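You operate a simulated robot arm through the tools that you are given. There is no shell and no other tool. Be economical: measure what you need, move in short steps, check, and stop when the job is done.

You run a simulated robot arm. Do the job below in one go: nothing can be reset, and whatever is moved stays where it is left.

Task
Put things in order on the top of the oak table. At the end: the silver narrow steel pot stands where the short grey tank stood; the short blue tank stands where the tall yellow tank (marked "NEW") stood; the tall yellow tank stands where the white felt pad stood; the white felt pad is in the green box (marked "USED"); the short grey tank stands where the short blue tank stood; whatever was shut is shut again. Leave all else as you found it, and nothing knocked over.

It is judged by the outcome, as a careful person would: the job done as asked, and still so three seconds after it is handed in. It fails if anything else is knocked over, pushed out of place, dropped, spilled or broken.

Robot
A 6-joint arm with a two-finger parallel gripper, fixed in place. Base frame: the origin is at the foot of the arm, x ahead of it, y to its left, z up; the work surface is at about z = 0.76. Readings come in m, rad, newtons and seconds.
With the tool pointing down near the work surface it reaches from about 0.26 to 0.68 m from the base axis. Its first joint turns from -1.152 to 1.152 rad. Payload 2.9 kg.
The TCP is the grasp point between the finger pads, 0.03 m short of the fingertips. In the tool frame z runs along the fingers and y along their closing line. Largest opening 0.11 m; finger width 0.02, thickness 0.01; the body of the gripper, 0.048 by 0.112 m, starts 0.055 m behind the TCP.
Orientation is told as [roll, pitch, yaw] about the base's x, y, z axes, in that order, counted from this pose: with the fingers straight down and closing along the base's y, the tool's x points along the base's -x, its y along +y and its z along -z.

Tools
- The arm moves only by the tool move_arm. Its argument "steps" is a list of rows, each an object of numbers (a shift or turn left out is 0, a gripper value left out holds the last): "tx", "ty", "tz": the shift along the base's x, y, z in m; "ax", "ay", "az": the turn, a rotation vector about the base's x, y, z in rad; "hand": the closure in counts, from 0 (fully open) to 255 (shut). In form: [{"tx": .., "ty": .., "tz": .., "ax": .., "ay": .., "az": .., "hand": ..}, ...]. A call has 1 to 10 rows; each row shifts and turns the commanded pose from where the row before left it. Each row takes 0.2 s and may step no farther than 0.05 m and 0.15 rad from the row before; otherwise, or with a gripper value out of range, the whole call is refused. A pose out of reach is approached as far as the arm can. The call stops where the force on the tool passes 40 N (or 10 N more than at its start, if that is more) or the arm is blocked; 0.2 s more then pass. Each finger travels about 0.108 m/s and halts on what it meets, pressing with about 41 N; the grip force reading is that of the motor and also rises with nothing between the fingers. The clock runs only during rows and for 0.2 s after the last one: add rows that do not move to give the fingers time. The reply holds the time, the measured pose of the TCP, the force on the tool along the base axes, the opening and the grip force, in the units named above and with some noise.
- Cameras (640 x 400 px; columns grow to the right, rows downward): "scene" is fixed at [0.0741, 0.4341, 1.3691]; the picture's right is [-0.71, -0.71, 0.00], its down [-0.49, 0.50, -0.71] and it looks along [0.50, -0.51, -0.70] (base axes); focal length 239 px, centre (320, 200). "wrist" rides on the gripper at [0.072, 0.017, -0.103] in the tool frame; the picture's right is [-0.23, 0.97, 0.00], its down [-0.76, -0.18, -0.62] and it looks along [-0.61, -0.14, 0.78] (tool axes); focal length 222 px, centre (320, 200). There is no depth. A picture from a camera that has moved, and an enlarged one, comes with that camera's place and axes in the base frame and with its lens. The place of the scene camera against the robot may be out by one fixed shift of up to 0.012 m in any direction.
- capture(camera): a new picture of that camera. The clock stands still meanwhile.
- inspect(camera, box): a new picture of the part [left, top, right, bottom] of that camera's present view, enlarged. The clock stands still meanwhile.
- sign_off(): hands the job in; it is judged then, once.

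Go step by step. Nothing tells you positions but the pictures and the camera data: compare them with the known pose of the tool, close in by small moves and look again before you grip or let go. The budget is 120 turns and 68 pictures, counting those below and the enlarged ones. Unless the task says otherwise, let go and move clear before handing in, and close with one line.

The tools are called after "Request:" as name(argument=value, ...) on one line, values as JSON. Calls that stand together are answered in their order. move_arm: Moves the arm, as the interface text tells. Its arguments: {"type":"object","properties":{"steps":{"type":"array","items":{"type":"object","properties":{"tx":{"type":"number"},"ty":{"type":"number"},"tz":{"type":"number"},"ax":{"type":"number"},"ay":{"type":"number"},"az":{"type":"number"},"hand":{"type":"number"}}}}},"required":["steps"]} The other tools are called the same way: capture (camera) takes a picture; inspect (camera, box) takes an enlarged picture of a part of a camera's view; sign_off () hands the job in.

At the start:

```text
clock: 0.0
eef_pos: [0.5123, 0.1048, 1.067]
tool_rot: [-0.001, 0.002, 0.0]
force: [0.1, -0.2, 0.1]
opening: 0.1101
grip_force: 0.1
```

scene: 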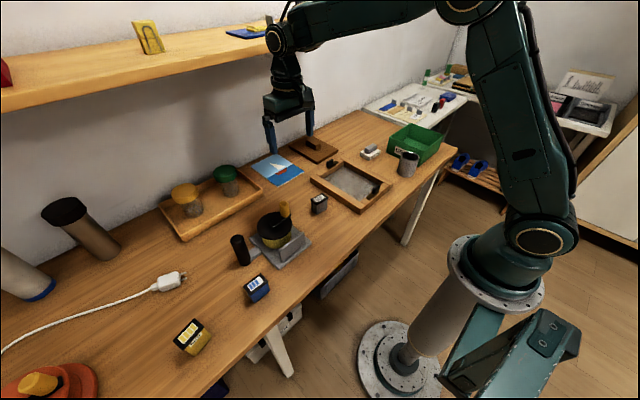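
wrist: 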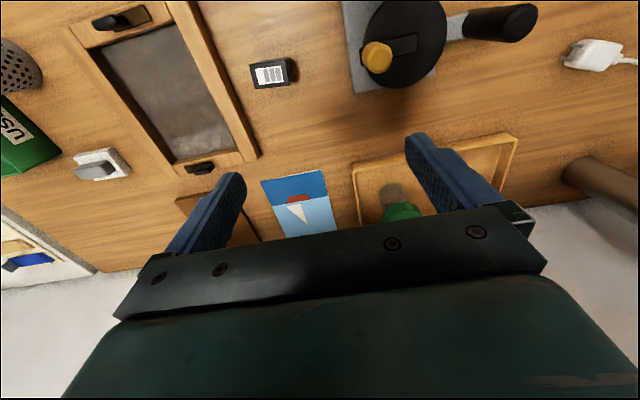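

I see the three tanks, the pot, the green box, a framed case and some other items. I'll take enlarged views before acting.

Request:
inspect(camera="scene", box=[290, 110, 450, 220])

Request:
inspect(camera="scene", box=[150, 180, 340, 370])

Request:
inspect(camera="wrist", box=[0, 0, 320, 200])

```text
3.64 times, centred on (370, 165) of scene
camera zoom: at [0.0741, 0.4341, 1.3691], right [-0.71, -0.71, 0.0], down [-0.49, 0.5, -0.71], along [0.5, -0.51, -0.7], focal length 870 px, centre (138, 327)
```

zoom: 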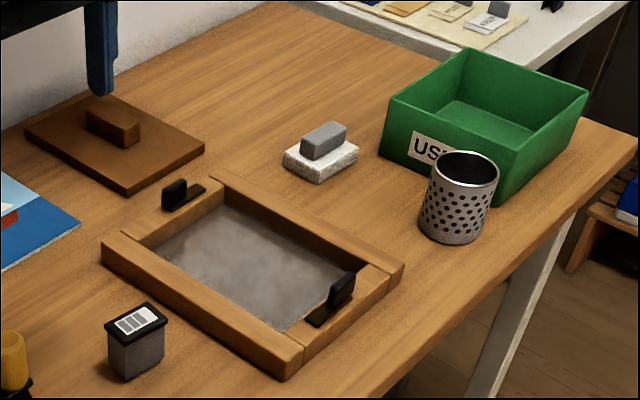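

```text
2.11 times, centred on (245, 275) of scene
camera zoom: at [0.0741, 0.4341, 1.3691], right [-0.71, -0.71, 0.0], down [-0.49, 0.5, -0.71], along [0.5, -0.51, -0.7], focal length 503 px, centre (478, 42)
```

zoom: 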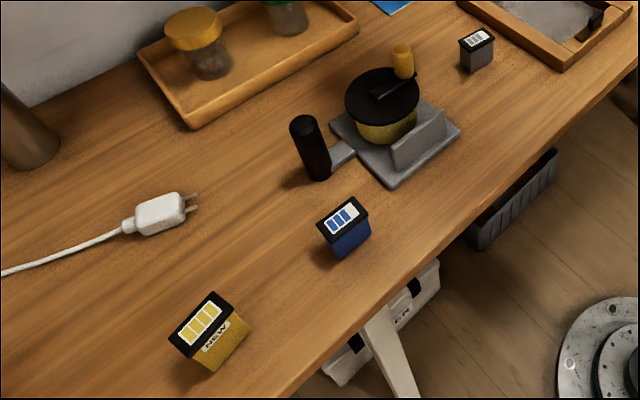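

```text
2.00 times, centred on (160, 100) of wrist
camera zoom: at [0.4408, 0.1228, 1.1709], right [0.23, 0.97, 0.0], down [0.76, -0.18, 0.62], along [0.61, -0.14, -0.78], focal length 444 px, centre (640, 400)
```

zoom: 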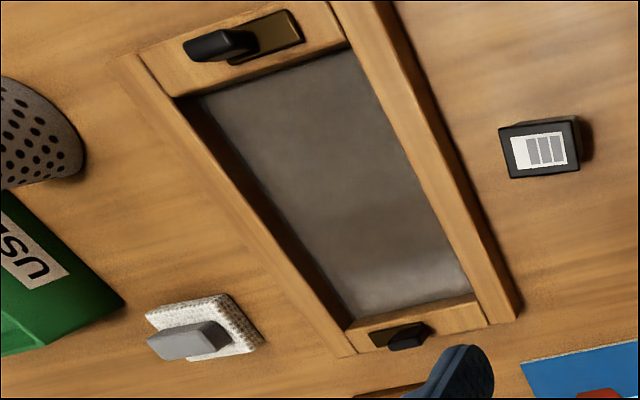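

The felt pad (with a grey handle) is by the green box, at about (0.55, -0.36). The box spans roughly x 0.355–0.51 and y -0.46 to -0.635. I'll look at that area more closely first.

Request:
move_arm(steps=[{"tx": -0.007, "ty": -0.045, "tz": -0.01}, {"tx": -0.007, "ty": -0.045, "tz": -0.01}, {"tx": -0.007, "ty": -0.045, "tz": -0.01}, {"tx": -0.007, "ty": -0.045, "tz": -0.01}, {"tx": -0.007, "ty": -0.045, "tz": -0.01}, {"tx": -0.007, "ty": -0.045, "tz": -0.01}, {"tx": -0.007, "ty": -0.045, "tz": -0.01}, {"tx": -0.007, "ty": -0.045, "tz": -0.01}, {"tx": -0.007, "ty": -0.045, "tz": -0.01}, {"tx": -0.007, "ty": -0.045, "tz": -0.01}])

Request:
capture(camera="wrist")

```text
clock: 2.2
eef_pos: [0.4425, -0.345, 0.9651]
tool_rot: [-0.001, -0.002, 0.002]
force: [-0.4, 0.2, 0.9]
opening: 0.1101
grip_force: 0.1
```

```text
62 pictures are left
camera wrist: at [0.371, -0.3284, 1.0686], right [0.23, 0.97, 0.0], down [0.76, -0.18, 0.62], along [0.61, -0.14, -0.78], focal length 222 px, centre (320, 200)
```

wrist: 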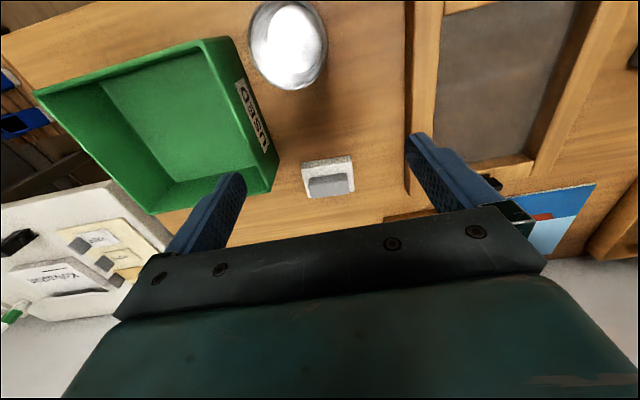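

Request:
inspect(camera="wrist", box=[250, 130, 410, 230])

Request:
inspect(camera="wrist", box=[20, 0, 340, 200])

```text
4.00 times, centred on (330, 180) of wrist
camera zoom: at [0.371, -0.3284, 1.0686], right [0.23, 0.97, 0.0], down [0.76, -0.18, 0.62], along [0.61, -0.14, -0.78], focal length 888 px, centre (280, 280)
```

zoom: 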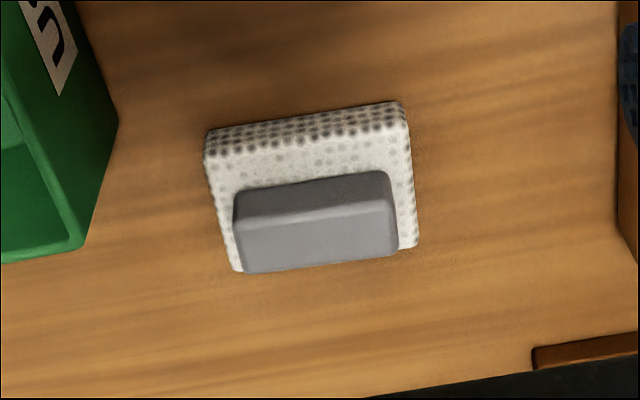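

```text
2.00 times, centred on (180, 100) of wrist
camera zoom: at [0.371, -0.3284, 1.0686], right [0.23, 0.97, 0.0], down [0.76, -0.18, 0.62], along [0.61, -0.14, -0.78], focal length 444 px, centre (600, 400)
```

zoom: 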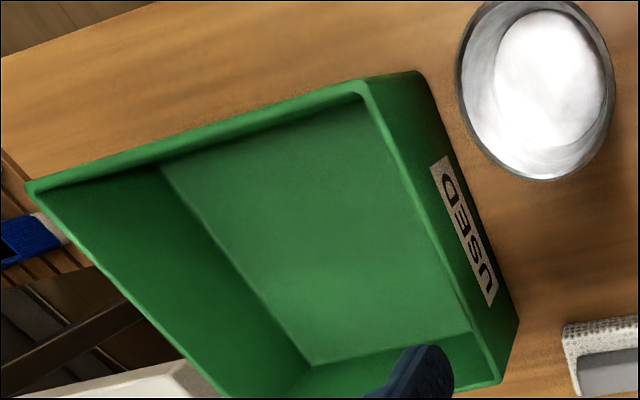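

The pad lies at about (0.565, -0.358), with its handle about 58 mm long along y. I'll move above it and check.

Request:
move_arm(steps=[{"tx": 0.04, "ty": -0.004, "az": -0.06}, {"tx": 0.04, "ty": -0.004, "tz": -0.02}, {"tx": 0.0425, "ty": -0.005, "tz": -0.03}, {"tz": -0.035}, {}])

Request:
capture(camera="wrist")

```text
refused: row 3 steps farther than a row can; nothing moved
```

```text
59 pictures are left
camera wrist: at [0.371, -0.3284, 1.0686], right [0.23, 0.97, 0.0], down [0.76, -0.18, 0.62], along [0.61, -0.14, -0.78], focal length 222 px, centre (320, 200)
```

wrist: 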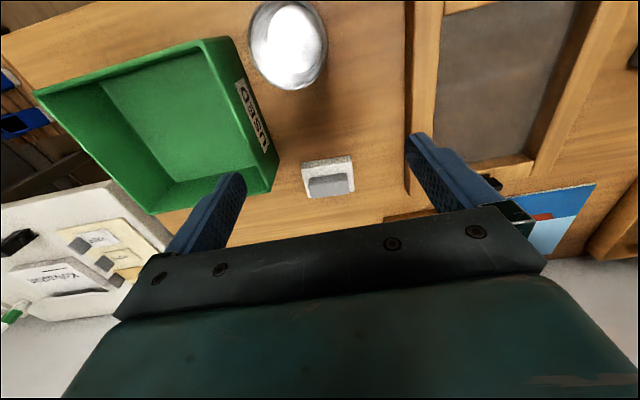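

That call was refused because one step was too long, so I'll repeat it with smaller steps.

Request:
move_arm(steps=[{"tx": 0.04, "ty": -0.004, "az": -0.06}, {"tx": 0.04, "ty": -0.004, "tz": -0.02}, {"tx": 0.042, "ty": -0.005, "tz": -0.02}, {"tz": -0.045}, {}])

Request:
capture(camera="wrist")

```text
clock: 3.4
eef_pos: [0.5652, -0.3586, 0.8819]
tool_rot: [0.001, -0.002, -0.061]
force: [0.1, 0.4, -0.1]
opening: 0.11
grip_force: 0.0
```

```text
58 pictures are left
camera wrist: at [0.4945, -0.3359, 0.9854], right [0.28, 0.96, 0.0], down [0.75, -0.22, 0.62], along [0.6, -0.18, -0.78], focal length 222 px, centre (320, 200)
```

wrist: 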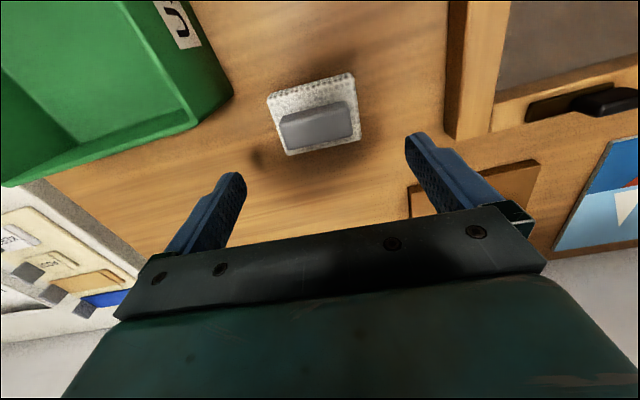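

The pad lines up with the gripper. I'll go down and grip the handle.

Request:
move_arm(steps=[{"tz": -0.03}, {"tz": -0.025}, {"tz": -0.01}, {"tz": -0.008}, {"hand": 80}, {"hand": 160}, {"hand": 255}, {}, {}])

Request:
capture(camera="wrist")

```text
clock: 5.4
eef_pos: [0.5643, -0.3591, 0.8097]
tool_rot: [0.001, -0.001, -0.059]
force: [-1.1, -0.4, -1.4]
opening: 0.0771
grip_force: 40.4
```

```text
57 pictures are left
camera wrist: at [0.4938, -0.3359, 0.9134], right [0.28, 0.96, 0.0], down [0.75, -0.22, 0.62], along [0.6, -0.18, -0.78], focal length 222 px, centre (320, 200)
```

wrist: 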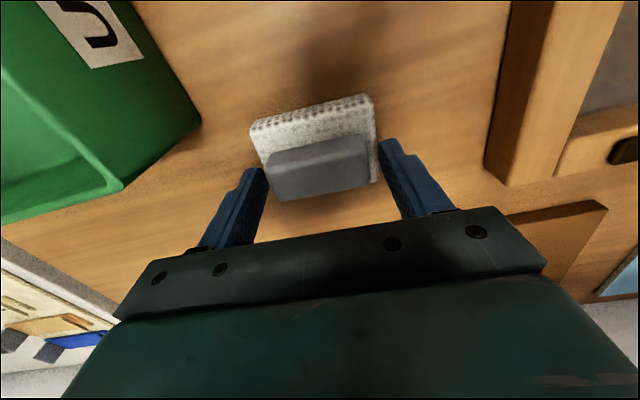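

The fingers have closed on the pad body (77 mm), near its top edge. I'll open, go a little lower for a firmer hold, and lift.

Request:
move_arm(steps=[{"hand": 0}, {}, {"tz": -0.011}, {"hand": 255}, {}, {}, {"tz": 0.02}, {"tz": 0.04}, {"tz": 0.04}, {"tz": 0.04}])

Request:
capture(camera="wrist")

```text
clock: 7.6
eef_pos: [0.5645, -0.3586, 0.9399]
tool_rot: [0.0, -0.001, -0.06]
force: [-0.1, -0.1, 0.1]
opening: 0.0001
grip_force: 38.0
```

```text
56 pictures are left
camera wrist: at [0.4936, -0.3359, 1.0436], right [0.28, 0.96, 0.0], down [0.75, -0.22, 0.62], along [0.6, -0.18, -0.78], focal length 222 px, centre (320, 200)
```

wrist: 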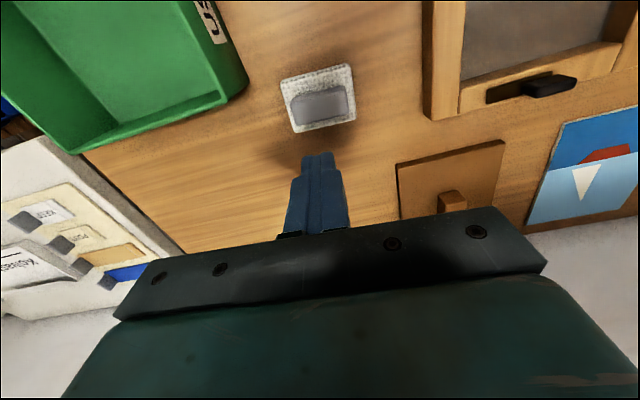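

The fingers slid off the felt and the pad stayed put. I'll grip the handle itself, from slightly higher.

Request:
move_arm(steps=[{"hand": 0, "tx": -0.003, "ty": 0.001}, {"tz": -0.03}, {"tz": -0.04}, {"tz": -0.03}, {"tz": -0.018}, {}, {"hand": 100}, {"hand": 255}, {}, {}])

Request:
capture(camera="wrist")

```text
clock: 9.8
eef_pos: [0.5626, -0.3573, 0.8218]
tool_rot: [-0.001, 0.0, -0.059]
force: [-0.7, 0.8, 0.3]
opening: 0.0587
grip_force: 40.8
```

```text
55 pictures are left
camera wrist: at [0.4904, -0.3347, 0.9247], right [0.28, 0.96, 0.0], down [0.75, -0.22, 0.62], along [0.6, -0.18, -0.78], focal length 222 px, centre (320, 200)
```

wrist: 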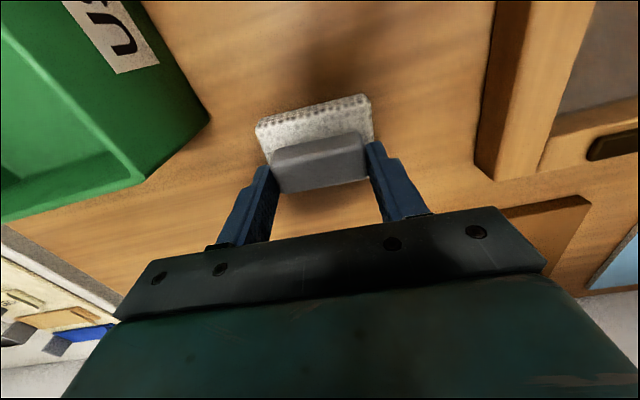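

Request:
move_arm(steps=[{"hand": 130}, {"tz": -0.005}, {"hand": 255}, {}, {}, {"tz": 0.01}, {"tz": 0.02}, {"tz": 0.03}])

Request:
capture(camera="wrist")

```text
clock: 10.8
eef_pos: [0.5629, -0.3571, 0.8221]
tool_rot: [-0.004, -0.003, -0.059]
force: [0.1, -0.4, 4.4]
opening: 0.0589
grip_force: 40.8
stopped in row 4: the force on the tool passed its limit (the readings are from after the stop); the commanded pose is now the measured one
```

```text
54 pictures are left
camera wrist: at [0.4913, -0.3355, 0.924], right [0.28, 0.96, 0.0], down [0.75, -0.22, 0.63], along [0.6, -0.18, -0.78], focal length 222 px, centre (320, 200)
```

wrist: 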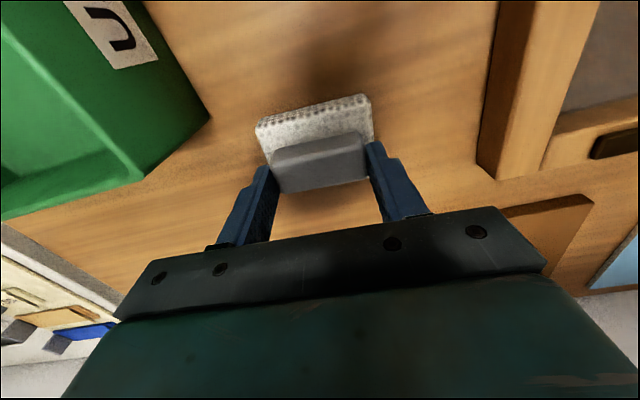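

The fingertips rest on the pad top, so this is as low as the handle grip goes. I'll lift.

Request:
move_arm(steps=[{}, {"tz": 0.01}, {"tz": 0.02}, {"tz": 0.03}, {"tz": 0.03}])

Request:
capture(camera="wrist")

```text
clock: 12.0
eef_pos: [0.5613, -0.3579, 0.91]
tool_rot: [-0.005, -0.002, -0.059]
force: [-0.8, 0.2, -0.7]
opening: 0.0589
grip_force: 40.7
```

```text
53 pictures are left
camera wrist: at [0.4906, -0.3367, 1.014], right [0.28, 0.96, 0.0], down [0.75, -0.22, 0.62], along [0.6, -0.18, -0.78], focal length 222 px, centre (320, 200)
```

wrist: 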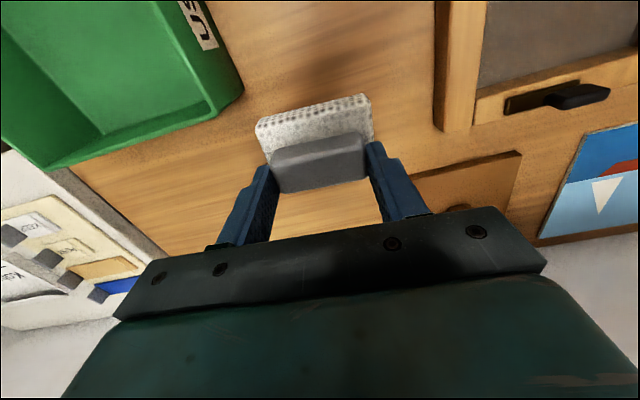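

The pad is held. I'll raise it and carry it over the box, whose interior I put at about x 0.37–0.515, y -0.435 to -0.605.

Request:
move_arm(steps=[{"tz": 0.04}, {"tx": -0.03, "ty": -0.036}, {"tx": -0.03, "ty": -0.036}, {"tx": -0.03, "ty": -0.036}, {"tx": -0.03, "ty": -0.036}, {"tx": -0.003, "ty": -0.008}, {}])

Request:
capture(camera="wrist")

Request:
capture(camera="scene")

```text
clock: 13.6
eef_pos: [0.4389, -0.5099, 0.9505]
tool_rot: [-0.001, -0.002, -0.06]
force: [-0.3, -0.8, -1.1]
opening: 0.0587
grip_force: 40.9
```

```text
52 pictures are left
camera wrist: at [0.3671, -0.4877, 1.0547], right [0.28, 0.96, 0.0], down [0.75, -0.22, 0.63], along [0.6, -0.18, -0.78], focal length 222 px, centre (320, 200)
```

wrist: 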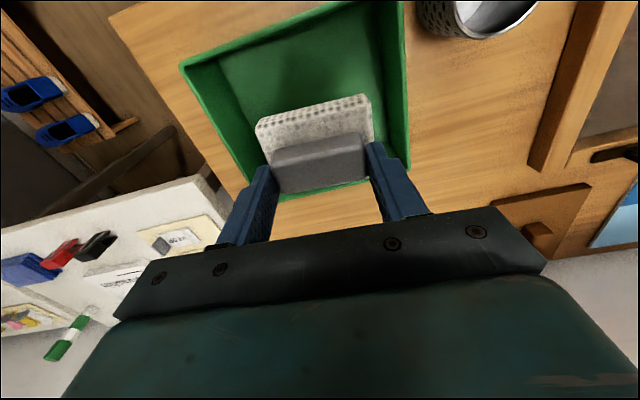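

```text
51 pictures are left
```

scene: 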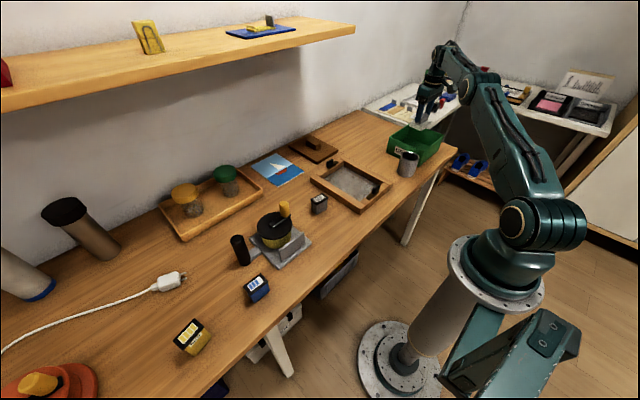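

The pad is over the box interior. I'll lower it to the floor of the box and let go.

Request:
move_arm(steps=[{"ty": -0.004, "tz": -0.03}, {"tz": -0.04}, {"tz": -0.03}, {"tz": -0.014}, {"tz": -0.004}, {}])

Request:
capture(camera="wrist")

```text
clock: 15.0
eef_pos: [0.4374, -0.513, 0.8328]
tool_rot: [-0.002, -0.004, -0.059]
force: [0.8, -0.7, -0.5]
opening: 0.0587
grip_force: 41.0
```

```text
50 pictures are left
camera wrist: at [0.3668, -0.4912, 0.936], right [0.28, 0.96, 0.0], down [0.75, -0.22, 0.63], along [0.6, -0.18, -0.78], focal length 222 px, centre (320, 200)
```

wrist: 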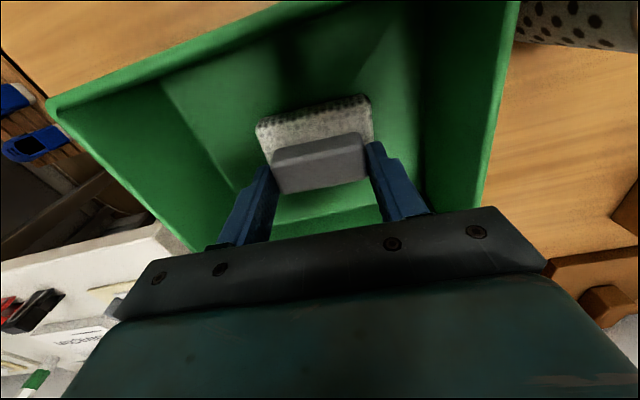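

Request:
move_arm(steps=[{"tz": -0.003}, {"tz": -0.002}, {"tz": -0.002}, {}])

```text
clock: 16.0
eef_pos: [0.4383, -0.5149, 0.8251]
tool_rot: [-0.002, -0.001, -0.06]
force: [-1.7, 0.5, 3.4]
opening: 0.0589
grip_force: 41.2
```

The reading shows contact with the box floor. I'll open and rise.

Request:
move_arm(steps=[{"hand": 90}, {}, {"tz": 0.03}, {"tz": 0.04}, {"tz": 0.04}, {"tz": 0.04, "hand": 0}])

Request:
capture(camera="wrist")

```text
clock: 17.4
eef_pos: [0.4324, -0.5134, 0.9755]
tool_rot: [-0.002, 0.001, -0.06]
force: [0.2, 0.4, 0.1]
opening: 0.1099
grip_force: 0.0
out of reach, approached as far as the arm can: row 6
```

```text
49 pictures are left
camera wrist: at [0.3632, -0.4901, 1.0788], right [0.28, 0.96, 0.0], down [0.75, -0.22, 0.62], along [0.6, -0.18, -0.78], focal length 222 px, centre (320, 200)
```

wrist: 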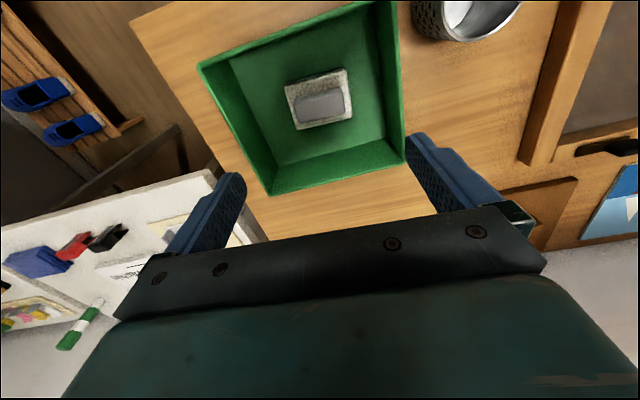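

The pad is in the box. Next I'll travel to the yellow tank side and look.

Request:
move_arm(steps=[{"ty": 0.048, "az": 0.06}, {"ty": 0.048}, {"ty": 0.048}, {"ty": 0.048}, {"ty": 0.048}, {"ty": 0.048}, {"ty": 0.048}, {"ty": 0.048}, {"ty": 0.048}, {"ty": 0.048}])

Request:
move_arm(steps=[{"ty": 0.048}, {"ty": 0.048}, {"ty": 0.048, "tx": -0.01}, {"ty": 0.048, "tx": -0.01}, {"ty": 0.048, "tx": -0.01}, {"ty": 0.048, "tx": -0.01}, {"ty": 0.048, "tx": -0.01}, {"ty": 0.048, "tx": -0.01}, {"ty": 0.048, "tx": -0.01}, {"ty": 0.04, "tx": -0.02}])

Request:
capture(camera="wrist")

```text
clock: 19.6
eef_pos: [0.4353, -0.0325, 0.9766]
tool_rot: [-0.001, -0.002, 0.001]
force: [0.0, -0.1, 0.2]
opening: 0.1098
grip_force: 0.1
```

```text
clock: 21.8
eef_pos: [0.3434, 0.4387, 0.9729]
tool_rot: [-0.003, -0.002, -0.001]
force: [-0.9, -0.4, 0.2]
opening: 0.1105
grip_force: 0.1
```

```text
48 pictures are left
camera wrist: at [0.271, 0.4576, 1.0775], right [0.23, 0.97, 0.0], down [0.76, -0.18, 0.63], along [0.61, -0.14, -0.78], focal length 222 px, centre (320, 200)
```

wrist: 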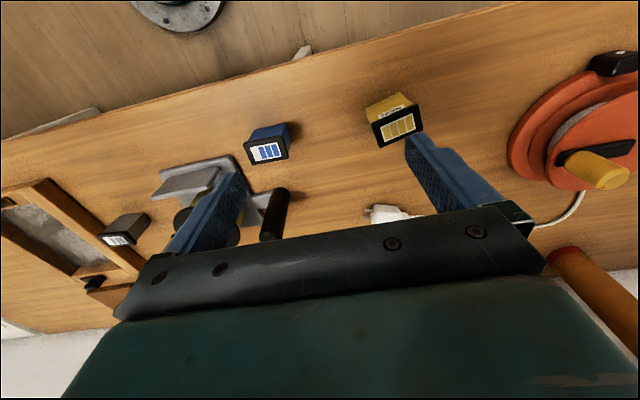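

Request:
inspect(camera="wrist", box=[340, 80, 440, 160])

Request:
inspect(camera="wrist", box=[80, 90, 320, 260])

```text
5.00 times, centred on (390, 120) of wrist
camera zoom: at [0.271, 0.4576, 1.0775], right [0.23, 0.97, 0.0], down [0.76, -0.18, 0.63], along [0.61, -0.14, -0.78], focal length 1111 px, centre (-30, 600)
```

zoom: 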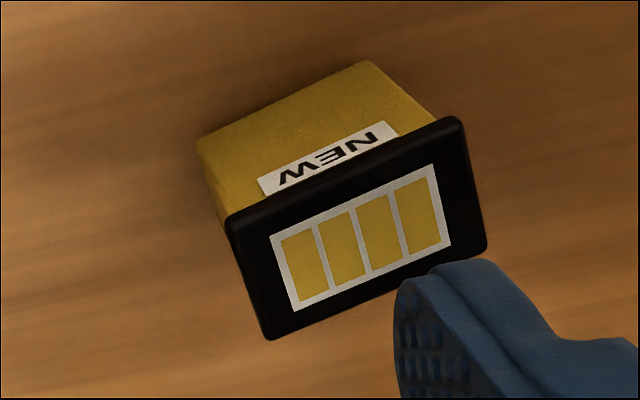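

```text
2.35 times, centred on (200, 175) of wrist
camera zoom: at [0.271, 0.4576, 1.0775], right [0.23, 0.97, 0.0], down [0.76, -0.18, 0.63], along [0.61, -0.14, -0.78], focal length 523 px, centre (602, 259)
```

zoom: 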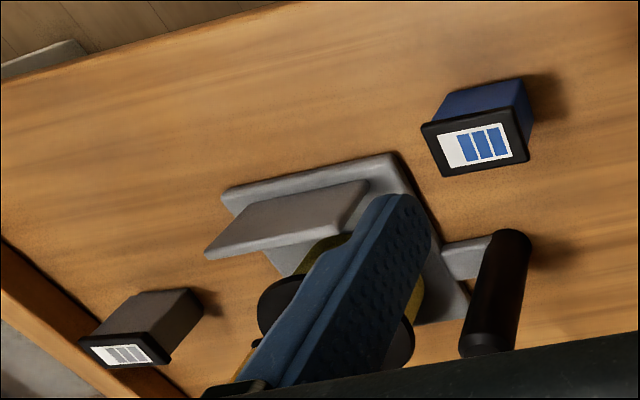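

The yellow tank stands at about (0.383, 0.523), yawed about 0.23, and its top is near z = 0.828. I'll move above it, aligned.

Request:
move_arm(steps=[{"tx": 0.013, "ty": 0.028, "az": 0.115}, {"tx": 0.013, "ty": 0.028, "az": 0.115}, {"tx": 0.013, "ty": 0.028}, {"tz": -0.04}, {"tz": -0.033}, {}])

Request:
capture(camera="wrist")

```text
clock: 23.2
eef_pos: [0.3824, 0.5221, 0.9014]
tool_rot: [-0.001, -0.004, 0.229]
force: [0.0, -0.1, 0.0]
opening: 0.11
grip_force: 0.0
```

```text
45 pictures are left
camera wrist: at [0.3081, 0.5233, 1.0041], right [0.0, 1.0, 0.0], down [0.78, 0.0, 0.63], along [0.63, 0.0, -0.78], focal length 222 px, centre (320, 200)
```

wrist: 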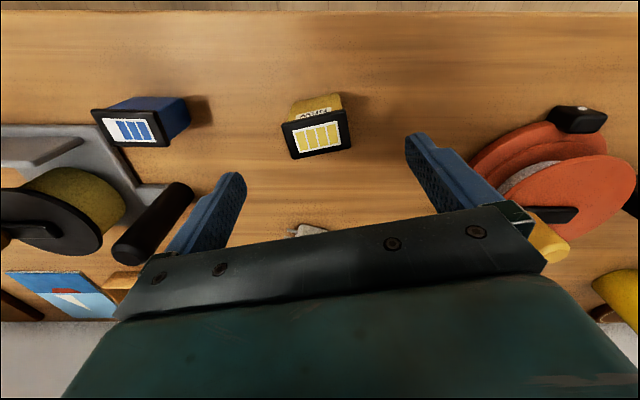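

Aligned over the yellow tank. I'll descend and grip.

Request:
move_arm(steps=[{"tz": -0.04}, {"tz": -0.03}, {"tz": -0.025}, {"hand": 90}, {"hand": 255}, {}, {}])

Request:
capture(camera="wrist")

```text
clock: 24.8
eef_pos: [0.3817, 0.5241, 0.8068]
tool_rot: [-0.001, -0.001, 0.23]
force: [0.1, 1.1, 0.3]
opening: 0.0509
grip_force: 41.2
```

```text
44 pictures are left
camera wrist: at [0.3084, 0.5249, 0.9091], right [0.0, 1.0, 0.0], down [0.78, 0.0, 0.63], along [0.63, 0.0, -0.78], focal length 222 px, centre (320, 200)
```

wrist: 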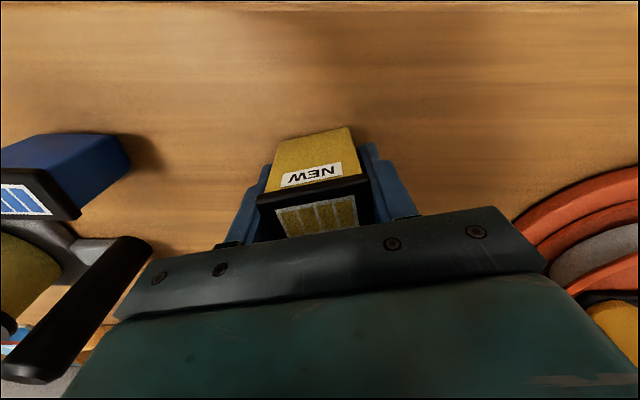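

The yellow tank is gripped. I'll lift it and carry it to the pad's former spot.

Request:
move_arm(steps=[{"tz": 0.02}, {"tz": 0.045}, {"tz": 0.045}, {"tz": 0.045}, {"ty": -0.048}, {"ty": -0.048}, {"ty": -0.048}, {"ty": -0.048}, {"ty": -0.048}, {"ty": -0.048}])

Request:
move_arm(steps=[{"ty": -0.048, "az": -0.1}, {"ty": -0.048, "az": -0.1}, {"ty": -0.048, "az": -0.09}, {"ty": -0.048}, {"ty": -0.048}, {"ty": -0.048, "tx": 0.01}, {"ty": -0.045, "tx": 0.02}, {"ty": -0.045, "tx": 0.02}, {"ty": -0.045, "tx": 0.02}, {"ty": -0.045, "tx": 0.02}])

Request:
capture(camera="wrist")

```text
clock: 27.0
eef_pos: [0.3824, 0.2341, 0.9641]
tool_rot: [-0.002, -0.004, 0.234]
force: [0.1, -0.6, -0.6]
opening: 0.0509
grip_force: 41.5
```

```text
clock: 29.2
eef_pos: [0.4733, -0.2342, 0.9584]
tool_rot: [0.0, -0.005, -0.059]
force: [0.0, 0.1, -0.5]
opening: 0.0508
grip_force: 41.2
```

```text
43 pictures are left
camera wrist: at [0.4026, -0.2109, 1.0616], right [0.28, 0.96, 0.0], down [0.75, -0.22, 0.63], along [0.6, -0.18, -0.78], focal length 222 px, centre (320, 200)
```

wrist: 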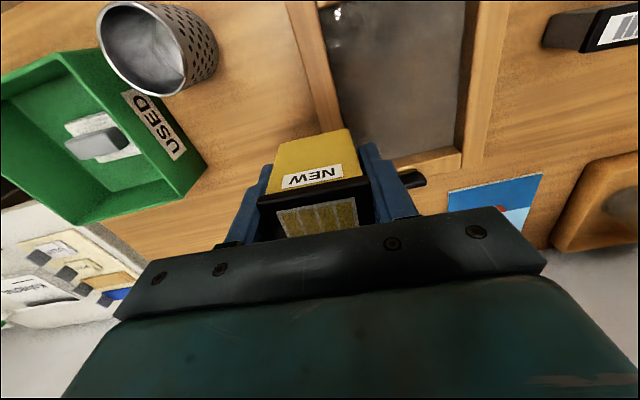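

Request:
move_arm(steps=[{"tx": 0.0275, "ty": -0.041}, {"tx": 0.0275, "ty": -0.041}, {"tx": 0.0275, "ty": -0.041}, {"tz": -0.04}, {"tz": -0.04}, {"tz": -0.04}, {}])

Request:
capture(camera="wrist")

Request:
inspect(camera="scene", box=[290, 110, 450, 220])

```text
clock: 30.8
eef_pos: [0.5538, -0.3541, 0.84]
tool_rot: [-0.001, -0.005, -0.059]
force: [0.1, -0.1, -0.9]
opening: 0.051
grip_force: 40.7
```

```text
42 pictures are left
camera wrist: at [0.4829, -0.3315, 0.9436], right [0.28, 0.96, 0.0], down [0.75, -0.22, 0.63], along [0.6, -0.18, -0.78], focal length 222 px, centre (320, 200)
```

wrist: 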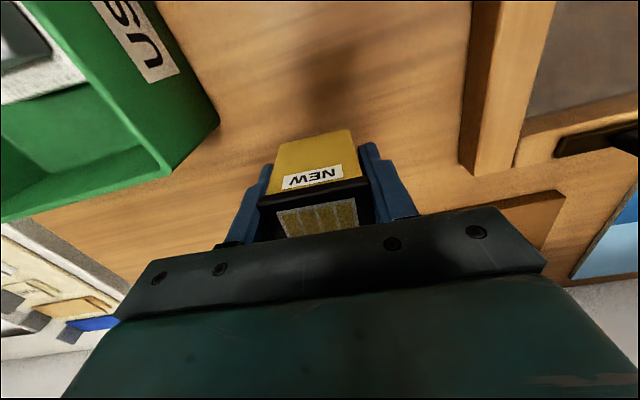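

```text
3.64 times, centred on (370, 165) of scene
camera zoom: at [0.0741, 0.434, 1.3691], right [-0.71, -0.71, 0.0], down [-0.49, 0.5, -0.71], along [0.5, -0.51, -0.7], focal length 870 px, centre (138, 327)
```

zoom: 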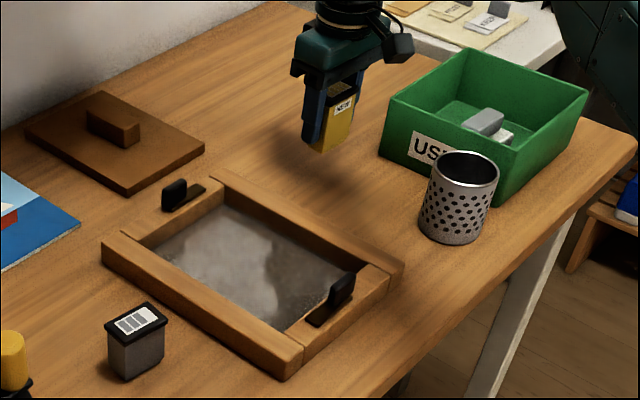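

Nearly there. I'll lower it to the table.

Request:
move_arm(steps=[{"tx": 0.002, "ty": -0.003, "tz": -0.02}, {"tz": -0.01}, {"tz": -0.003}, {"tz": -0.002}, {}])

Request:
inspect(camera="scene", box=[290, 110, 450, 220])

```text
clock: 32.0
eef_pos: [0.5567, -0.3596, 0.8062]
tool_rot: [-0.001, -0.003, -0.059]
force: [0.0, -0.1, -1.3]
opening: 0.0512
grip_force: 40.6
```

```text
3.64 times, centred on (370, 165) of scene
camera zoom: at [0.0741, 0.434, 1.3691], right [-0.71, -0.71, 0.0], down [-0.49, 0.5, -0.71], along [0.5, -0.51, -0.7], focal length 870 px, centre (138, 327)
```

zoom: 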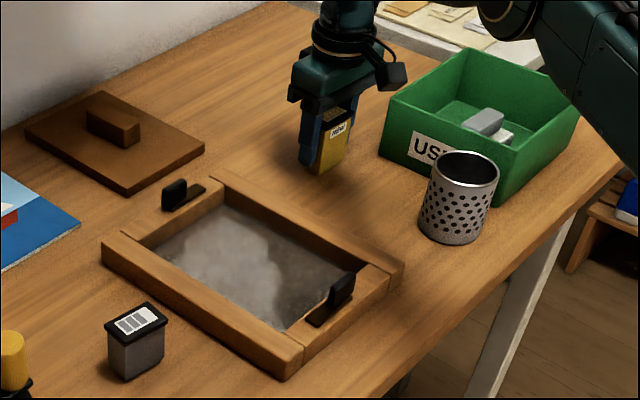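

Request:
move_arm(steps=[{"tz": -0.002}, {"tz": -0.001}, {}])

```text
clock: 32.8
eef_pos: [0.557, -0.3594, 0.8058]
tool_rot: [-0.004, -0.008, -0.059]
force: [-3.0, 2.3, 17.6]
opening: 0.0511
grip_force: 40.8
```

Contact with the table. I'll ease the pressure, release and rise.

Request:
move_arm(steps=[{"tz": 0.002}, {"hand": 120}, {"hand": 60}, {}, {"tz": 0.03}, {"tz": 0.04, "hand": 0}, {"tz": 0.04}, {"tz": 0.04}])

Request:
capture(camera="wrist")

```text
clock: 34.6
eef_pos: [0.5552, -0.3589, 0.9552]
tool_rot: [-0.002, -0.002, -0.059]
force: [-0.2, 0.5, -0.2]
opening: 0.1098
grip_force: 0.2
```

```text
39 pictures are left
camera wrist: at [0.485, -0.3371, 1.0591], right [0.28, 0.96, 0.0], down [0.75, -0.22, 0.62], along [0.6, -0.18, -0.78], focal length 222 px, centre (320, 200)
```

wrist: 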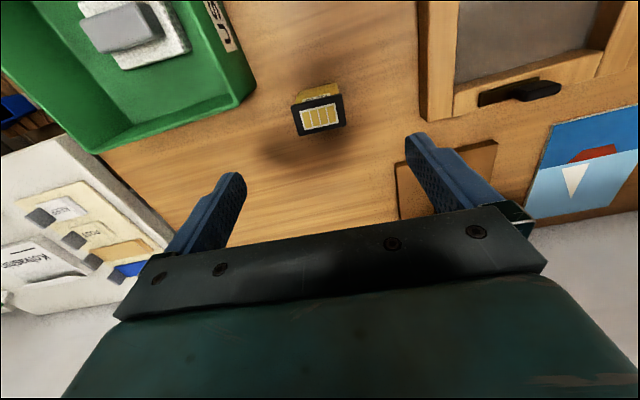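

The yellow tank stands at (0.556, -0.359). Next is the blue tank.

Request:
move_arm(steps=[{"tx": -0.014, "ty": 0.045, "az": 0.06}, {"tx": -0.014, "ty": 0.045}, {"tx": -0.014, "ty": 0.045}, {"tx": -0.014, "ty": 0.045}, {"tx": -0.014, "ty": 0.045}, {"tx": -0.014, "ty": 0.045}, {"tx": -0.014, "ty": 0.045}, {"tx": -0.014, "ty": 0.045}, {"tx": -0.014, "ty": 0.045}, {"tx": -0.014, "ty": 0.045}])

Request:
move_arm(steps=[{"tx": -0.014, "ty": 0.045}, {"tx": -0.014, "ty": 0.045}, {"tx": -0.014, "ty": 0.045}, {"tx": -0.014, "ty": 0.045}, {"ty": 0.045}, {}])

Request:
capture(camera="wrist")

```text
clock: 36.8
eef_pos: [0.4158, 0.093, 0.9533]
tool_rot: [-0.002, -0.002, 0.0]
force: [0.2, 0.4, 0.0]
opening: 0.11
grip_force: 0.0
```

```text
clock: 38.2
eef_pos: [0.3628, 0.3192, 0.9576]
tool_rot: [-0.002, -0.002, 0.0]
force: [0.0, -0.2, -0.3]
opening: 0.1101
grip_force: 0.1
```

```text
38 pictures are left
camera wrist: at [0.2904, 0.3365, 1.0604], right [0.23, 0.97, 0.0], down [0.76, -0.18, 0.63], along [0.61, -0.14, -0.78], focal length 222 px, centre (320, 200)
```

wrist: 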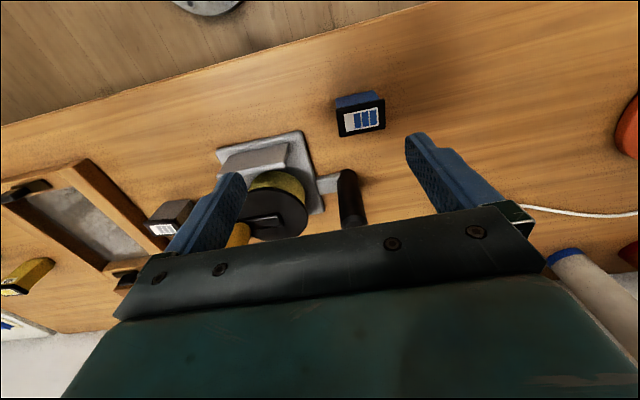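

Request:
inspect(camera="wrist", box=[310, 70, 430, 145])

```text
5.33 times, centred on (370, 108) of wrist
camera zoom: at [0.2904, 0.3365, 1.0604], right [0.23, 0.97, 0.0], down [0.76, -0.18, 0.63], along [0.61, -0.14, -0.78], focal length 1185 px, centre (53, 693)
```

zoom: 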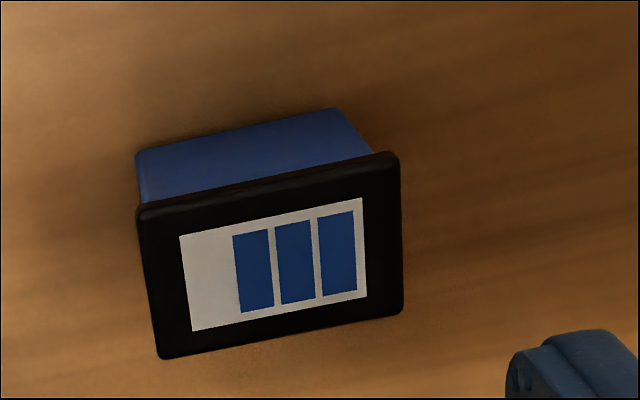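

The blue tank is at (0.384, 0.363) with yaw about 0 and its top near z = 0.805. I'll descend and grip.

Request:
move_arm(steps=[{"tx": 0.021, "ty": 0.044}, {"tz": -0.045}, {"tz": -0.045}, {"tz": -0.04}, {"tz": -0.028}, {"hand": 90}, {"hand": 255}, {}, {}])

Request:
capture(camera="wrist")

```text
clock: 40.2
eef_pos: [0.3816, 0.3589, 0.7967]
tool_rot: [-0.002, -0.001, -0.001]
force: [-0.1, 0.0, 0.2]
opening: 0.0514
grip_force: 41.0
```

```text
36 pictures are left
camera wrist: at [0.3097, 0.3772, 0.9006], right [0.23, 0.97, 0.0], down [0.76, -0.18, 0.63], along [0.61, -0.14, -0.78], focal length 222 px, centre (320, 200)
```

wrist: 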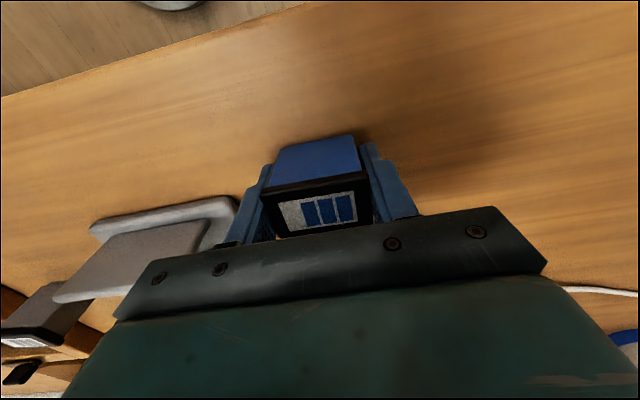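

Gripped. I'll lift it, move it +0.162 m in y to the yellow tank's former spot with yaw 0.23, and hold it just above the table.

Request:
move_arm(steps=[{"tz": 0.02}, {"tz": 0.04}, {"ty": 0.04, "az": 0.08}, {"ty": 0.04, "az": 0.08}, {"ty": 0.04, "az": 0.07}, {"ty": 0.041}, {"tz": -0.03}, {"tz": -0.018}, {}, {}])

Request:
capture(camera="wrist")

Request:
inspect(camera="scene", box=[150, 180, 340, 370])

```text
clock: 42.4
eef_pos: [0.3803, 0.5207, 0.8099]
tool_rot: [-0.003, -0.004, 0.23]
force: [-0.3, -0.4, -0.7]
opening: 0.0514
grip_force: 40.8
```

```text
35 pictures are left
camera wrist: at [0.3075, 0.5218, 0.9129], right [0.0, 1.0, 0.0], down [0.78, 0.0, 0.63], along [0.63, 0.0, -0.78], focal length 222 px, centre (320, 200)
```

wrist: 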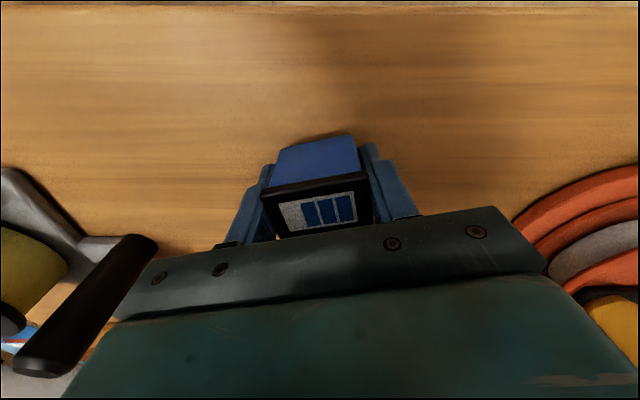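

```text
2.11 times, centred on (245, 275) of scene
camera zoom: at [0.0741, 0.4341, 1.3691], right [-0.71, -0.71, 0.0], down [-0.49, 0.5, -0.71], along [0.5, -0.51, -0.7], focal length 503 px, centre (478, 42)
```

zoom: 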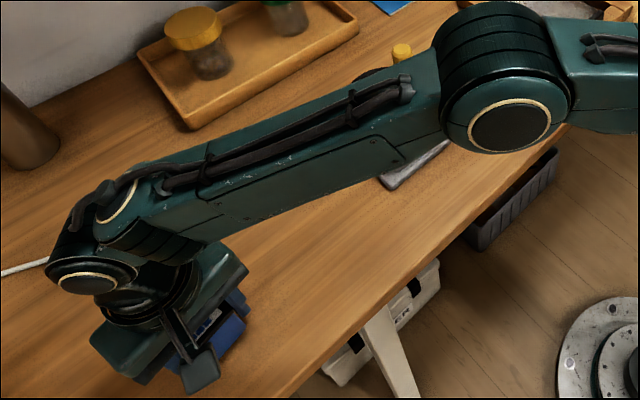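

Request:
move_arm(steps=[{"tx": 0.0015, "ty": 0.002, "tz": -0.009}, {"tz": -0.003}, {"tz": -0.002}, {}])

```text
clock: 43.4
eef_pos: [0.3841, 0.5247, 0.7976]
tool_rot: [-0.002, -0.003, 0.23]
force: [-3.0, -2.4, 12.7]
opening: 0.0509
grip_force: 40.4
```

The blue tank touches the table. I'll ease off, release and rise.

Request:
move_arm(steps=[{"tz": 0.0015}, {"hand": 120}, {"hand": 60}, {}, {"tz": 0.03}, {"tz": 0.04, "hand": 0}, {"tz": 0.04}, {"tz": 0.04}])

Request:
capture(camera="wrist")

```text
clock: 45.2
eef_pos: [0.3821, 0.5216, 0.9478]
tool_rot: [0.0, -0.001, 0.231]
force: [0.2, 0.9, -0.6]
opening: 0.11
grip_force: 0.1
```

```text
33 pictures are left
camera wrist: at [0.3084, 0.5224, 1.0501], right [0.0, 1.0, 0.0], down [0.78, 0.0, 0.63], along [0.63, 0.0, -0.78], focal length 222 px, centre (320, 200)
```

wrist: 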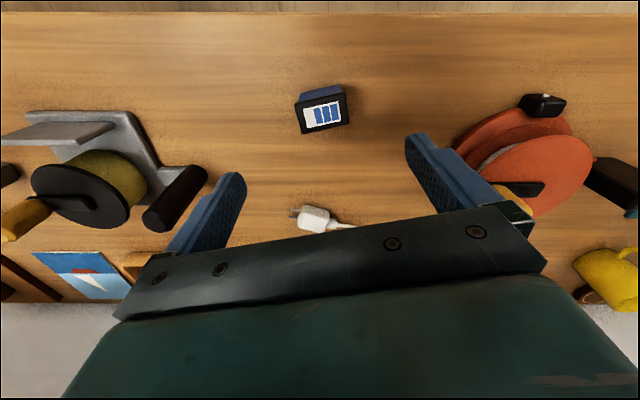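

The blue tank stands well. Next is the grey tank.

Request:
move_arm(steps=[{"ty": -0.048, "tx": 0.005, "az": -0.11}, {"ty": -0.048, "tx": 0.005, "az": -0.12}, {"ty": -0.048, "tx": 0.005}, {"ty": -0.048, "tx": 0.005}, {"ty": -0.048, "tx": 0.005}, {"ty": -0.048, "tx": 0.005}, {"ty": -0.048, "tx": 0.005}, {"ty": -0.048, "tx": 0.005}, {"ty": -0.048, "tx": 0.005}, {"ty": -0.048, "tx": 0.005}])

Request:
capture(camera="wrist")

```text
clock: 47.4
eef_pos: [0.4318, 0.0396, 0.9472]
tool_rot: [-0.003, -0.005, 0.002]
force: [-0.2, -0.3, 0.0]
opening: 0.1098
grip_force: 0.0
```

```text
32 pictures are left
camera wrist: at [0.3595, 0.0584, 1.0506], right [0.23, 0.97, 0.0], down [0.76, -0.18, 0.63], along [0.61, -0.14, -0.78], focal length 222 px, centre (320, 200)
```

wrist: 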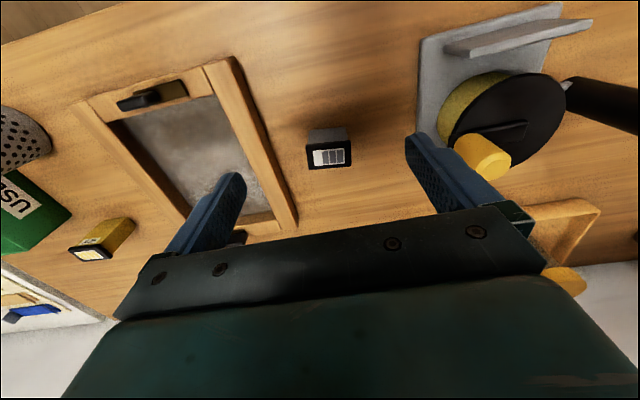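

Request:
inspect(camera="wrist", box=[250, 90, 440, 200])

```text
3.37 times, centred on (345, 145) of wrist
camera zoom: at [0.3595, 0.0584, 1.0506], right [0.23, 0.97, 0.0], down [0.76, -0.18, 0.63], along [0.61, -0.14, -0.78], focal length 748 px, centre (236, 385)
```

zoom: 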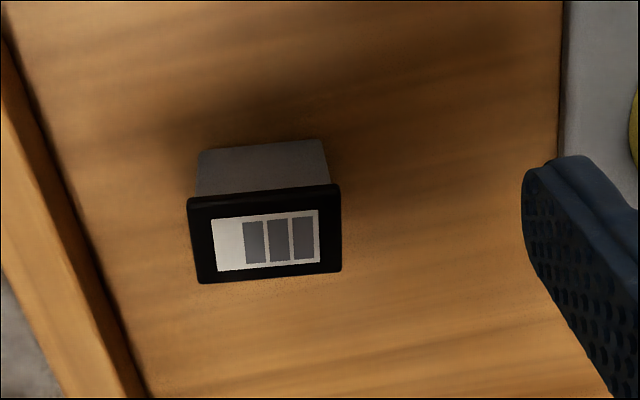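

The grey tank is at (0.485, 0.041) with yaw about -0.15. I'll narrow the fingers to stay clear of the frame, then descend and grip.

Request:
move_arm(steps=[{"tx": 0.04, "ty": 0.001, "az": -0.075, "hand": 55}, {"tx": 0.013, "ty": 0.001, "az": -0.075}, {"tz": -0.045}, {"tz": -0.04}, {"tz": -0.04}, {"tz": -0.024}, {"hand": 140}, {"hand": 255}, {}, {}])

Request:
capture(camera="wrist")

```text
clock: 49.6
eef_pos: [0.4839, 0.044, 0.7989]
tool_rot: [0.0, -0.003, -0.15]
force: [0.0, 0.1, 0.1]
opening: 0.0514
grip_force: 41.1
```

```text
30 pictures are left
camera wrist: at [0.4161, 0.073, 0.9012], right [0.37, 0.93, 0.0], down [0.73, -0.29, 0.63], along [0.58, -0.23, -0.78], focal length 222 px, centre (320, 200)
```

wrist: 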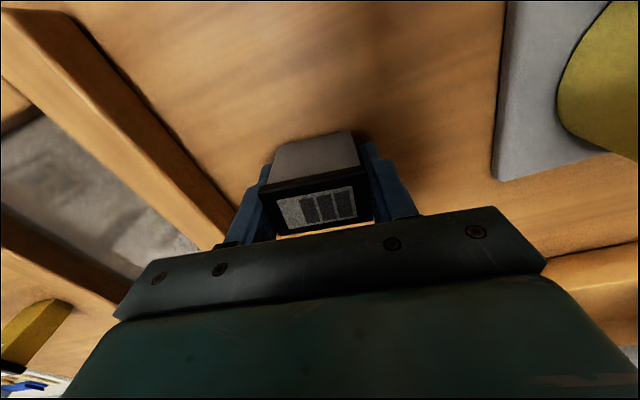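

Gripped. I'll lift it and carry it to the blue tank's former spot.

Request:
move_arm(steps=[{"tz": 0.02}, {"tz": 0.045}, {"tz": 0.045}, {"tz": 0.04}, {"tx": -0.02, "ty": 0.03, "az": 0.075}, {"tx": -0.02, "ty": 0.03, "az": 0.075}, {"tx": -0.02, "ty": 0.043}, {"tx": -0.02, "ty": 0.043}, {"tx": -0.02, "ty": 0.043}, {"ty": 0.043}])

Request:
move_arm(steps=[{"ty": 0.043}, {"ty": 0.043, "tx": -0.002}, {"tz": -0.045}, {"tz": -0.045}, {"tz": -0.042}, {}])

Request:
capture(camera="wrist")

```text
clock: 51.8
eef_pos: [0.3849, 0.2782, 0.9479]
tool_rot: [-0.003, -0.003, 0.0]
force: [-0.3, -0.2, -0.2]
opening: 0.0514
grip_force: 41.4
```

```text
clock: 53.2
eef_pos: [0.3832, 0.3632, 0.8159]
tool_rot: [-0.001, -0.005, 0.002]
force: [0.2, 0.8, -0.8]
opening: 0.0512
grip_force: 40.3
```

```text
29 pictures are left
camera wrist: at [0.3114, 0.3809, 0.9195], right [0.23, 0.97, 0.0], down [0.76, -0.18, 0.63], along [0.61, -0.14, -0.78], focal length 222 px, centre (320, 200)
```

wrist: 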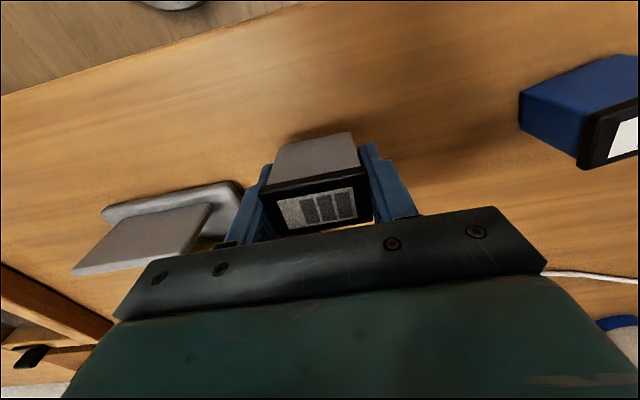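

Request:
move_arm(steps=[{"tz": -0.012, "ty": -0.001}, {"tz": -0.004}, {"tz": -0.002}, {}])

```text
clock: 54.2
eef_pos: [0.3837, 0.3617, 0.7978]
tool_rot: [0.0, -0.005, -0.001]
force: [-0.3, -0.1, -0.6]
opening: 0.0511
grip_force: 41.3
```

Request:
move_arm(steps=[{"tz": -0.0015}, {"tz": -0.001}, {}])

```text
clock: 55.0
eef_pos: [0.3838, 0.3626, 0.7969]
tool_rot: [0.0, -0.004, 0.001]
force: [-6.3, -5.4, 27.5]
opening: 0.0516
grip_force: 40.9
```

The grey tank is firmly on the table. I'll ease off, release and rise.

Request:
move_arm(steps=[{"tz": 0.002}, {"hand": 120}, {"hand": 60}, {}, {"tz": 0.03}, {"tz": 0.04, "hand": 0}, {"tz": 0.04}, {"tz": 0.045}])

Request:
capture(camera="wrist")

```text
clock: 56.8
eef_pos: [0.3846, 0.3628, 0.9537]
tool_rot: [0.0, -0.001, 0.0]
force: [0.7, -0.4, 0.3]
opening: 0.1102
grip_force: 0.1
```

```text
28 pictures are left
camera wrist: at [0.3122, 0.3801, 1.057], right [0.23, 0.97, 0.0], down [0.76, -0.18, 0.63], along [0.61, -0.14, -0.78], focal length 222 px, centre (320, 200)
```

wrist: 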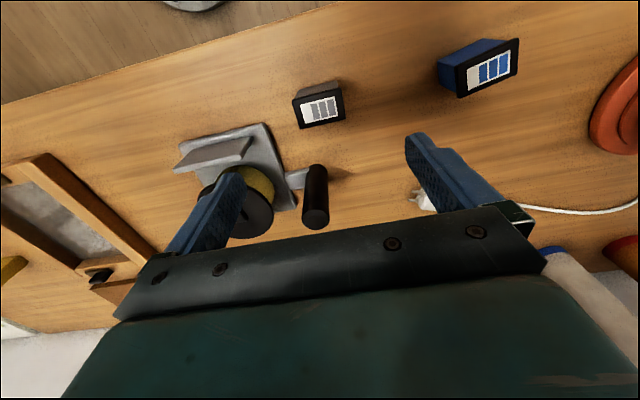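

The grey tank is placed. Now I'll go to view the pot.

Request:
move_arm(steps=[{"ty": -0.048, "tz": 0.01}, {"ty": -0.048, "tz": 0.01}, {"ty": -0.048, "tz": 0.01}, {"ty": -0.048, "tz": 0.01}, {"ty": -0.048}, {"ty": -0.048}, {"ty": -0.048}, {"ty": -0.048}, {"ty": -0.048}, {"ty": -0.048}])

Request:
move_arm(steps=[{"ty": -0.045, "tx": -0.02}, {"ty": -0.045, "tx": -0.02}, {"ty": -0.045, "tx": -0.02}, {"ty": -0.045, "tx": -0.02}, {}])

Request:
capture(camera="wrist")

```text
clock: 59.0
eef_pos: [0.3848, -0.1199, 0.9956]
tool_rot: [-0.002, -0.004, 0.001]
force: [-0.4, 0.0, 0.0]
opening: 0.11
grip_force: 0.0
```

```text
clock: 60.2
eef_pos: [0.3054, -0.3005, 0.9909]
tool_rot: [-0.002, -0.004, 0.002]
force: [-0.7, -0.1, -0.3]
opening: 0.1102
grip_force: 0.0
```

```text
27 pictures are left
camera wrist: at [0.2327, -0.2826, 1.094], right [0.23, 0.97, 0.0], down [0.76, -0.18, 0.63], along [0.61, -0.14, -0.78], focal length 222 px, centre (320, 200)
```

wrist: 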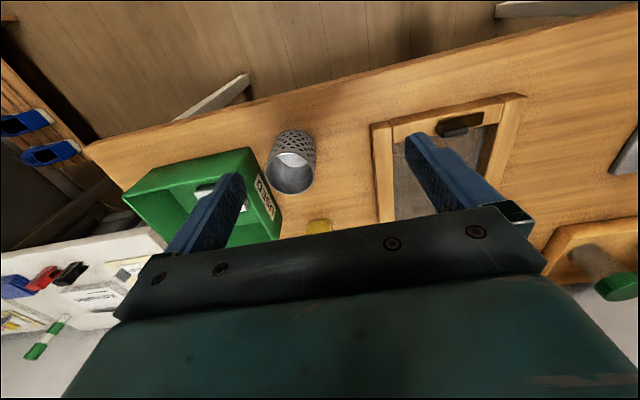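

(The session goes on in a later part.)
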